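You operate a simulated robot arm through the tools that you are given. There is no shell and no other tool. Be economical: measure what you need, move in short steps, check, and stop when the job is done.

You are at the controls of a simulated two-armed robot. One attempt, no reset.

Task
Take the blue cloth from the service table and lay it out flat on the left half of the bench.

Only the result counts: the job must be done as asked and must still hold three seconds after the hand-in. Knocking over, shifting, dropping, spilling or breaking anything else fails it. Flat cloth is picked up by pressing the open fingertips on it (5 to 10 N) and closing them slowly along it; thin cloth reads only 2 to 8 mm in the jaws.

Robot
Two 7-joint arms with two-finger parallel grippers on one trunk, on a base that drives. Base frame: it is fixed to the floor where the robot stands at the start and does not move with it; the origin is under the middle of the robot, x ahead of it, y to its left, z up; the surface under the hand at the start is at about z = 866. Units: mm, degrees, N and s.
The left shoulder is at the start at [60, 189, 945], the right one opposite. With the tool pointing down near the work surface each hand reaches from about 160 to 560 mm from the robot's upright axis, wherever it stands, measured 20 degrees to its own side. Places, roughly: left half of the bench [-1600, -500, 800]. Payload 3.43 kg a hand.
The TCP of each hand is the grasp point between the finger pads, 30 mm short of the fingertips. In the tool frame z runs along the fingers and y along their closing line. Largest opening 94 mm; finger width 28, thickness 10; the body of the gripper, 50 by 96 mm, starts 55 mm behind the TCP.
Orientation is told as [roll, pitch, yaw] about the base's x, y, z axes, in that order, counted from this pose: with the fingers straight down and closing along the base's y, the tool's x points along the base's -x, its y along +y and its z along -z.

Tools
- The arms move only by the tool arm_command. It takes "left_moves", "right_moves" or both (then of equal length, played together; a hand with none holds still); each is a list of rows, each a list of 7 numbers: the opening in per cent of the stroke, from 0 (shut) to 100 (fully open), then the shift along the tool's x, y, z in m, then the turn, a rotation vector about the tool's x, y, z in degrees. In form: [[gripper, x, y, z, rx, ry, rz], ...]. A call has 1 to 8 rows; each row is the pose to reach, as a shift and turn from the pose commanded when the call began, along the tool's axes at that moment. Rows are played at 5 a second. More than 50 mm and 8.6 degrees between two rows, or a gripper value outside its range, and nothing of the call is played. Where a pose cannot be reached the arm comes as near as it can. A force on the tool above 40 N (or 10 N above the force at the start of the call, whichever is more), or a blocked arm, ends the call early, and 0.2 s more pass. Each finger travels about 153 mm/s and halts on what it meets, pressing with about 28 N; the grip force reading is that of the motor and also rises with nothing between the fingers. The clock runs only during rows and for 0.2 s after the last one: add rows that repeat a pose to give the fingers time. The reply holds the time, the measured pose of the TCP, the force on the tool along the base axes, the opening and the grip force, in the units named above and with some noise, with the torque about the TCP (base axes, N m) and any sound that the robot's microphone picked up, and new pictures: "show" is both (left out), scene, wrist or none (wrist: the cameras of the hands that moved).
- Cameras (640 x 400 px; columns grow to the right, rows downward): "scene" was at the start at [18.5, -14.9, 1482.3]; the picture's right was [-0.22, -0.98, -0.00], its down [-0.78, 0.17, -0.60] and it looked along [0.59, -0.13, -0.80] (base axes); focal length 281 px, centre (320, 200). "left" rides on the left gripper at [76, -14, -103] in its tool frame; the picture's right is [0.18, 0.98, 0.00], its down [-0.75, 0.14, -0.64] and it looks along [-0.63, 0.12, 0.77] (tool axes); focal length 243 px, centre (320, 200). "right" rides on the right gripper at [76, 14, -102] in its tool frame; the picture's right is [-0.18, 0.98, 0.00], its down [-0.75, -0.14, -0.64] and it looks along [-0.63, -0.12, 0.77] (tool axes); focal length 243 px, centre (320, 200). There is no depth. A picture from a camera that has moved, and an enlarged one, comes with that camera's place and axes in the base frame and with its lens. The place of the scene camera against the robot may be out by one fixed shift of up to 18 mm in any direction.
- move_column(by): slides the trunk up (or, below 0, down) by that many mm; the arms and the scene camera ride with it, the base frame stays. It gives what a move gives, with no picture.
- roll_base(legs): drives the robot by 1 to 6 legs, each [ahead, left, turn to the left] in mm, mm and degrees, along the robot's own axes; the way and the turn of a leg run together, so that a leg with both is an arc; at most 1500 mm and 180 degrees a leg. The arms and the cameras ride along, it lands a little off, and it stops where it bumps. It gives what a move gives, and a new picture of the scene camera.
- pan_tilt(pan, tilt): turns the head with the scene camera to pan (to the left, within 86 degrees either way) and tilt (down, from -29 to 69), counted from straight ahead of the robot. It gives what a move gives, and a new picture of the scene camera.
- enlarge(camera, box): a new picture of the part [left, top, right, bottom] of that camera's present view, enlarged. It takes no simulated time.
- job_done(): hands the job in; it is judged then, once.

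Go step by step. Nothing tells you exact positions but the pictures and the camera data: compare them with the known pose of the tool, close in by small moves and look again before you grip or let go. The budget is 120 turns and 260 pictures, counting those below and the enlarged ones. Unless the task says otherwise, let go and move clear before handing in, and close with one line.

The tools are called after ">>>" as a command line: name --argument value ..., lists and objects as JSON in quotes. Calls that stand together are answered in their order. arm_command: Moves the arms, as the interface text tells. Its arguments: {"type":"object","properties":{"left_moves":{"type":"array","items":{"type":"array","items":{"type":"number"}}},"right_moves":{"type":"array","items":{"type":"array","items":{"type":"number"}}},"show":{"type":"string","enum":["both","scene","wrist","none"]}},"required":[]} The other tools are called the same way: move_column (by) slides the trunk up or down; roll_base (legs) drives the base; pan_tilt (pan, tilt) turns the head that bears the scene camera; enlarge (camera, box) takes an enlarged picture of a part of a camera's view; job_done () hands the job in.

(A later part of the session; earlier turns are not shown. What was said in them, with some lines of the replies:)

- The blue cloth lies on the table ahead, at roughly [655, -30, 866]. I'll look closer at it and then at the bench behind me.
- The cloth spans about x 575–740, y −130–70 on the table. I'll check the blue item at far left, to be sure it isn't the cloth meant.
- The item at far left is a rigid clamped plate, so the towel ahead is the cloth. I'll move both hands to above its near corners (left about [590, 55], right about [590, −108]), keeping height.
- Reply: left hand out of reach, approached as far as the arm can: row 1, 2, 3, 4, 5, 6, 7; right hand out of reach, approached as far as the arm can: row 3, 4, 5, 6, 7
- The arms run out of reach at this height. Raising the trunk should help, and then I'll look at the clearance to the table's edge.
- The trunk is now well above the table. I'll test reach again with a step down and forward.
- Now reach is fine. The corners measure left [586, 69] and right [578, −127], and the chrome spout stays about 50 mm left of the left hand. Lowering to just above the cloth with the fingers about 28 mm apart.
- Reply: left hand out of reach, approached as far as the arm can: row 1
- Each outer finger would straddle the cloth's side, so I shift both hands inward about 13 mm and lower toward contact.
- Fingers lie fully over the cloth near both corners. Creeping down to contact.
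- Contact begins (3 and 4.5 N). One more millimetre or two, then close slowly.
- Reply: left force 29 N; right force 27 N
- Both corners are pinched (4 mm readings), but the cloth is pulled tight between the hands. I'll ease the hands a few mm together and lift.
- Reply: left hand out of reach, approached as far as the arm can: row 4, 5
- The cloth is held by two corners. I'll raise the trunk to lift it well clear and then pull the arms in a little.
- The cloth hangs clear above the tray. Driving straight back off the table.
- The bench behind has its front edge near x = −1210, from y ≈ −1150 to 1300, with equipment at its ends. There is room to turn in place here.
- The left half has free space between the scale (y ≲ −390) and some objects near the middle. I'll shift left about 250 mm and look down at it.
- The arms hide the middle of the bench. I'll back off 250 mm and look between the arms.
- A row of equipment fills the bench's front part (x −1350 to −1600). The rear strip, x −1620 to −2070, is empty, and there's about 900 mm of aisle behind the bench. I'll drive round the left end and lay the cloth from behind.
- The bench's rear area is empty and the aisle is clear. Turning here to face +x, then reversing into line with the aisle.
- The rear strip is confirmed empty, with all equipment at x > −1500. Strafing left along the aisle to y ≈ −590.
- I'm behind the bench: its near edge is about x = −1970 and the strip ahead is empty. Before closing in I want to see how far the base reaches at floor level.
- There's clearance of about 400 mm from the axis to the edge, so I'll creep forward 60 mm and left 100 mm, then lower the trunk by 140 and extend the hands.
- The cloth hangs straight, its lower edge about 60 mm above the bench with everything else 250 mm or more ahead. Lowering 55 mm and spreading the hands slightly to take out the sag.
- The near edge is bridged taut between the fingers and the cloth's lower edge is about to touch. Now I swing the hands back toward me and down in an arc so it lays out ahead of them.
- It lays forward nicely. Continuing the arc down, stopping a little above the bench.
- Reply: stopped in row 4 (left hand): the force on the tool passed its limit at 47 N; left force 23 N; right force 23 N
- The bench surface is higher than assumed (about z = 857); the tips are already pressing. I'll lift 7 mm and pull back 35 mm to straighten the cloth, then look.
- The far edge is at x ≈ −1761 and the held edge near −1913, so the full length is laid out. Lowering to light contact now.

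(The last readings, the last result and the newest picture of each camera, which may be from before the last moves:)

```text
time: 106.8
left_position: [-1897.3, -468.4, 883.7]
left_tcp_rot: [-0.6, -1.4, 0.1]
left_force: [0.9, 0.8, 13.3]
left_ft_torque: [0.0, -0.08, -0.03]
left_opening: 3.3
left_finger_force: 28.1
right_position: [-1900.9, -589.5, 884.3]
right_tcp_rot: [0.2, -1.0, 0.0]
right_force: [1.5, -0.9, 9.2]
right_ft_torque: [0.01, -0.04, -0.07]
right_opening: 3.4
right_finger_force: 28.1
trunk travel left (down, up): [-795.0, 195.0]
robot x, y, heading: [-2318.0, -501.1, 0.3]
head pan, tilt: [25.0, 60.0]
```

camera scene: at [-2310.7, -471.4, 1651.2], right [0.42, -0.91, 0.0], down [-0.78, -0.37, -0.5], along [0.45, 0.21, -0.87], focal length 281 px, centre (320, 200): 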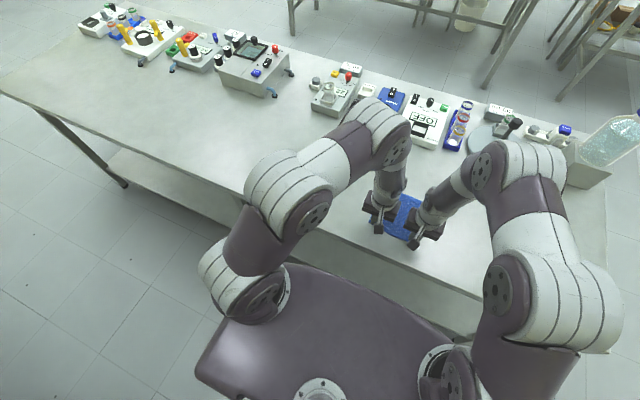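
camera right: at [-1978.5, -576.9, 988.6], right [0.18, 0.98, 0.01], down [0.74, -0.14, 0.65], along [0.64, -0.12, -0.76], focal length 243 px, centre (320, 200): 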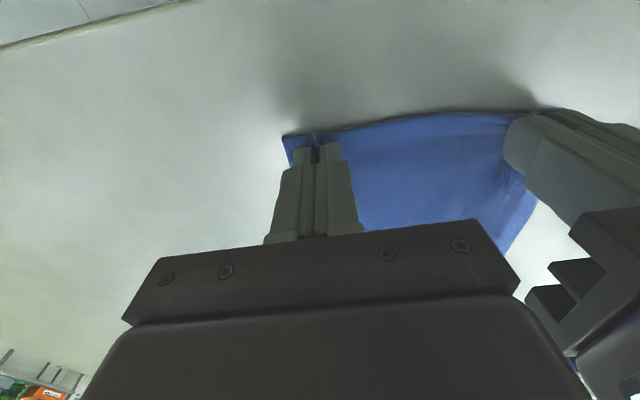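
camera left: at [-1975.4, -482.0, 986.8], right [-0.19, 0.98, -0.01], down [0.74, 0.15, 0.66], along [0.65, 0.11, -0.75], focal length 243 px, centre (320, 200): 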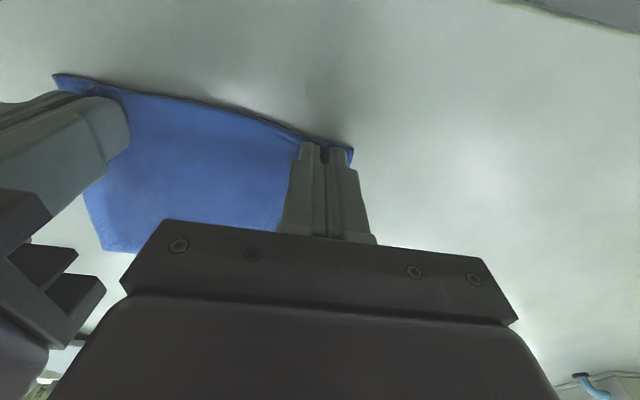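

Contact is firm. Opening slowly along the cloth with light pressure, so the fingers spread the pinched folds out again.

>>> arm_command --left_moves '[[3, 0, 0, -0.001, 0, 0, 0], [8, 0, 0, -0.001, 0, 0, 0], [13, 0, 0, -0.001, 0, 0, 0], [18, 0, 0, -0.001, 0, 0, 0], [23, 0, 0, -0.001, 0, 0, 0], [28, 0, 0, -0.001, 0, 0, 0], [33, 0, 0, -0.001, 0, 0, 0], [33, 0, 0, -0.001, 0, 0, 0]]' --right_moves '[[3, 0, 0, 0, 0, 0, 0], [8, 0, 0, 0, 0, 0, 0], [13, 0, 0, 0, 0, 0, 0], [18, 0, 0, 0, 0, 0, 0], [23, 0, 0, 0, 0, 0, 0], [28, 0, 0, 0, 0, 0, 0], [33, 0, 0, 0, 0, 0, 0], [33, 0, 0, 0, 0, 0, 0]]' --show "wrist"

```text
time: 108.6
left_position: [-1898.0, -467.7, 884.1]
left_tcp_rot: [-0.5, -1.4, 0.1]
left_force: [-1.2, 0.7, 5.6]
left_ft_torque: [0.03, 0.04, 0.01]
left_opening: 28.4
left_finger_force: 0.0
right_position: [-1902.3, -589.8, 884.3]
right_tcp_rot: [0.2, -0.7, 0.1]
right_force: [-0.9, -0.2, 5.5]
right_ft_torque: [0.02, 0.03, 0.01]
right_opening: 28.0
right_finger_force: 0.0
trunk travel left (down, up): [-795.0, 195.0]
robot x, y, heading: [-2316.5, -496.6, -0.1]
head pan, tilt: [25.0, 60.0]
camera right: at [-1978.9, -576.8, 984.8], right [0.18, 0.98, 0.01], down [0.74, -0.14, 0.65], along [0.64, -0.12, -0.76], focal length 243 px, centre (320, 200)
camera left: at [-1975.8, -481.9, 983.8], right [-0.19, 0.98, -0.01], down [0.74, 0.15, 0.66], along [0.65, 0.11, -0.75], focal length 243 px, centre (320, 200)
```

right: 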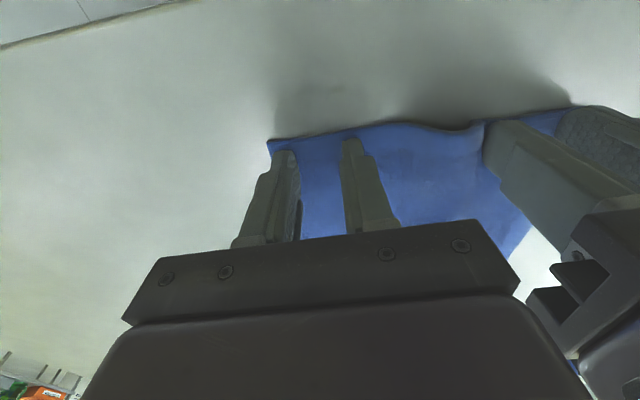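
left: 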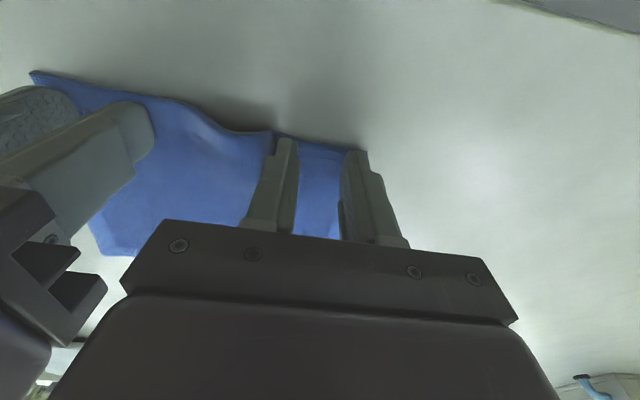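

Released, but the opening pushed a small wave in the middle between the hands. With the tips still pressing I'll slide both hands outward about 12 mm to pull it flat.

>>> arm_command --left_moves '[[30, 0, 0.002, 0.0005, 0, 0, 0], [30, 0, 0.004, 0.0005, 0, 0, 0], [30, 0, 0.006, 0.0005, 0, 0, 0], [30, 0, 0.008, 0.0005, 0, 0, 0], [30, 0, 0.01, 0.0005, 0, 0, 0], [30, 0, 0.012, 0.0005, 0, 0, 0], [30, 0, 0.012, 0.0005, 0, 0, 0]]' --right_moves '[[30, 0, -0.002, 0.0005, 0, 0, 0], [30, 0, -0.004, 0.0005, 0, 0, 0], [30, 0, -0.006, 0.0005, 0, 0, 0], [30, 0, -0.008, 0.0005, 0, 0, 0], [30, 0, -0.01, 0.0005, 0, 0, 0], [30, 0, -0.012, 0.0005, 0, 0, 0], [30, 0, -0.012, 0.0005, 0, 0, 0]]' --show "wrist"

```text
time: 110.2
left_position: [-1897.4, -455.9, 882.7]
left_tcp_rot: [-0.5, -1.5, 0.2]
left_force: [0.4, -8.1, 9.3]
left_ft_torque: [-0.24, -0.04, -0.04]
left_opening: 27.6
left_finger_force: 0.1
right_position: [-1901.8, -601.7, 883.1]
right_tcp_rot: [0.2, -0.9, 0.1]
right_force: [-0.4, 8.1, 10.0]
right_ft_torque: [0.26, -0.02, -0.02]
right_opening: 27.8
right_finger_force: 0.0
trunk travel left (down, up): [-795.0, 195.0]
robot x, y, heading: [-2317.1, -499.3, -0.3]
head pan, tilt: [25.0, 60.0]
camera right: at [-1978.9, -588.8, 984.5], right [0.18, 0.98, 0.01], down [0.74, -0.14, 0.65], along [0.64, -0.12, -0.76], focal length 243 px, centre (320, 200)
camera left: at [-1975.8, -469.8, 983.4], right [-0.19, 0.98, -0.01], down [0.74, 0.15, 0.66], along [0.65, 0.11, -0.75], focal length 243 px, centre (320, 200)
```

right: 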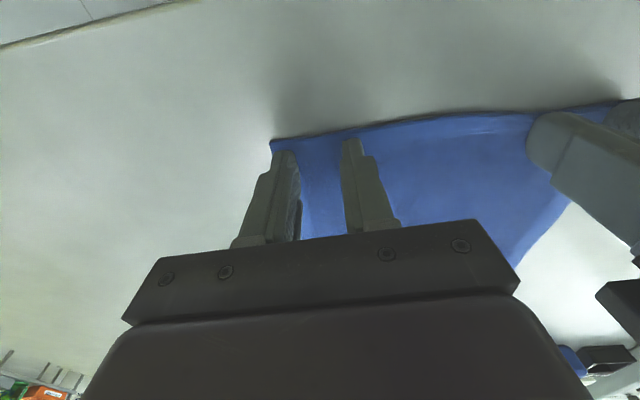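
left: 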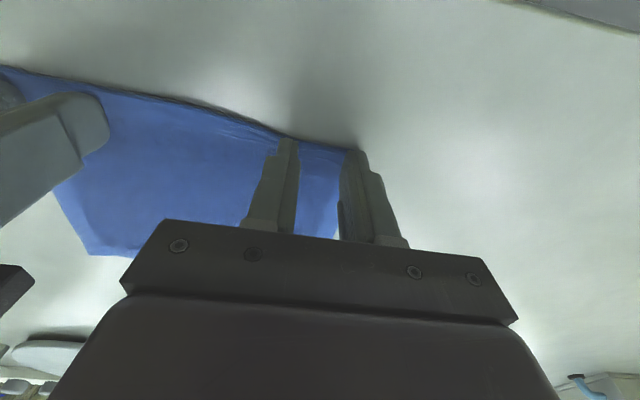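

The wave is gone and the cloth lies flat. Lifting straight up and clear.

>>> arm_command --left_moves '[[30, 0, -0.001, -0.003, 0, 0, 0], [30, 0, -0.001, -0.015, 0, 0, 0], [30, 0, -0.001, -0.035, 0, 0, 0], [30, 0, -0.001, -0.065, 0, 0, 0], [30, 0, -0.001, -0.1, 0, 0, 0]]' --right_moves '[[30, 0, 0.001, -0.003, 0, 0, 0], [30, 0, 0.001, -0.015, 0, 0, 0], [30, 0, 0.001, -0.035, 0, 0, 0], [30, 0, 0.001, -0.065, 0, 0, 0], [30, 0, 0.001, -0.1, 0, 0, 0]]'

```text
time: 111.4
left_position: [-1900.9, -453.2, 983.0]
left_tcp_rot: [-0.5, -1.4, 0.2]
left_force: [0.0, -0.4, 0.2]
left_ft_torque: [-0.01, -0.03, 0.0]
left_opening: 28.2
left_finger_force: 0.0
right_position: [-1904.6, -602.1, 983.4]
right_tcp_rot: [0.2, -0.8, 0.0]
right_force: [-0.3, 0.6, -0.6]
right_ft_torque: [0.0, 0.01, -0.02]
right_opening: 28.2
right_finger_force: 0.1
trunk travel left (down, up): [-795.0, 195.0]
robot x, y, heading: [-2315.7, -503.7, 0.3]
head pan, tilt: [25.0, 60.0]
camera scene: at [-2312.8, -471.3, 1651.1], right [0.42, -0.91, 0.0], down [-0.78, -0.37, -0.5], along [0.45, 0.21, -0.87], focal length 281 px, centre (320, 200)
camera right: at [-1980.8, -589.0, 1085.4], right [0.18, 0.98, 0.01], down [0.74, -0.14, 0.65], along [0.64, -0.12, -0.76], focal length 243 px, centre (320, 200)
camera left: at [-1979.7, -468.9, 1083.5], right [-0.19, 0.98, -0.01], down [0.74, 0.15, 0.66], along [0.65, 0.11, -0.75], focal length 243 px, centre (320, 200)
```

scene: 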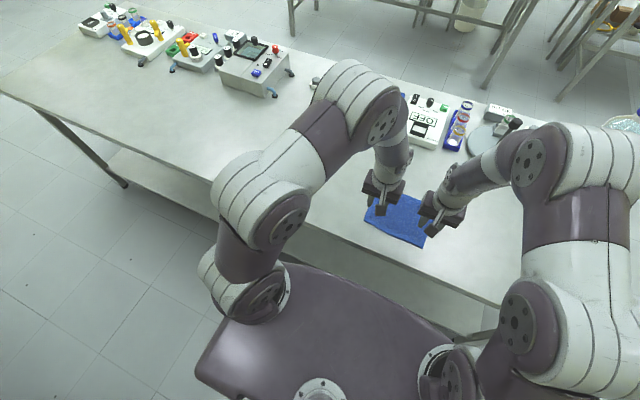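
right: 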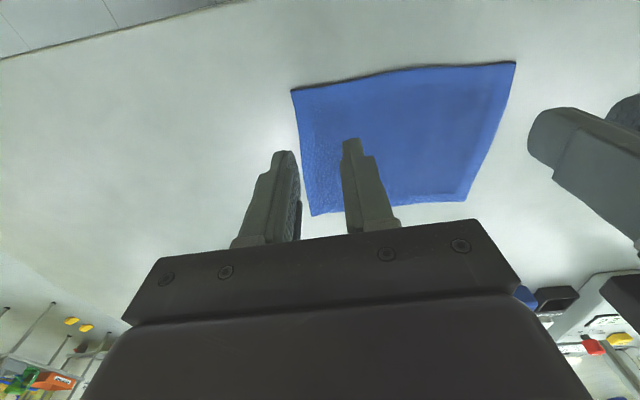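
left: 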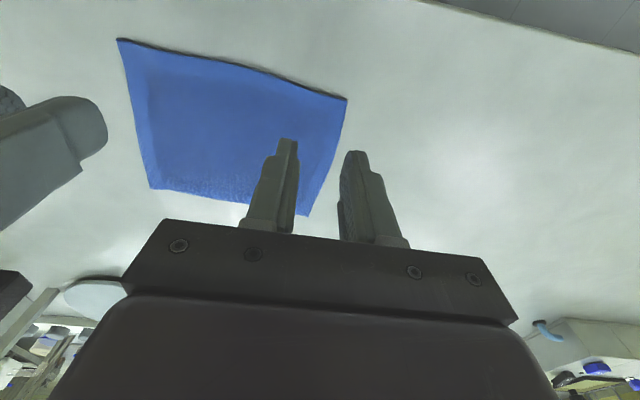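

The blue cloth lies flat and fully spread on the left half of the bench, at about [-1835, -530]. Nothing else was touched, and both hands are clear above it.

>>> job_done

```text
The job is handed in.
```

I took the blue cloth from the service table and laid it flat on the left half of the bench, near [-1835, -530]. I've handed the job in, with both hands open and clear above it.
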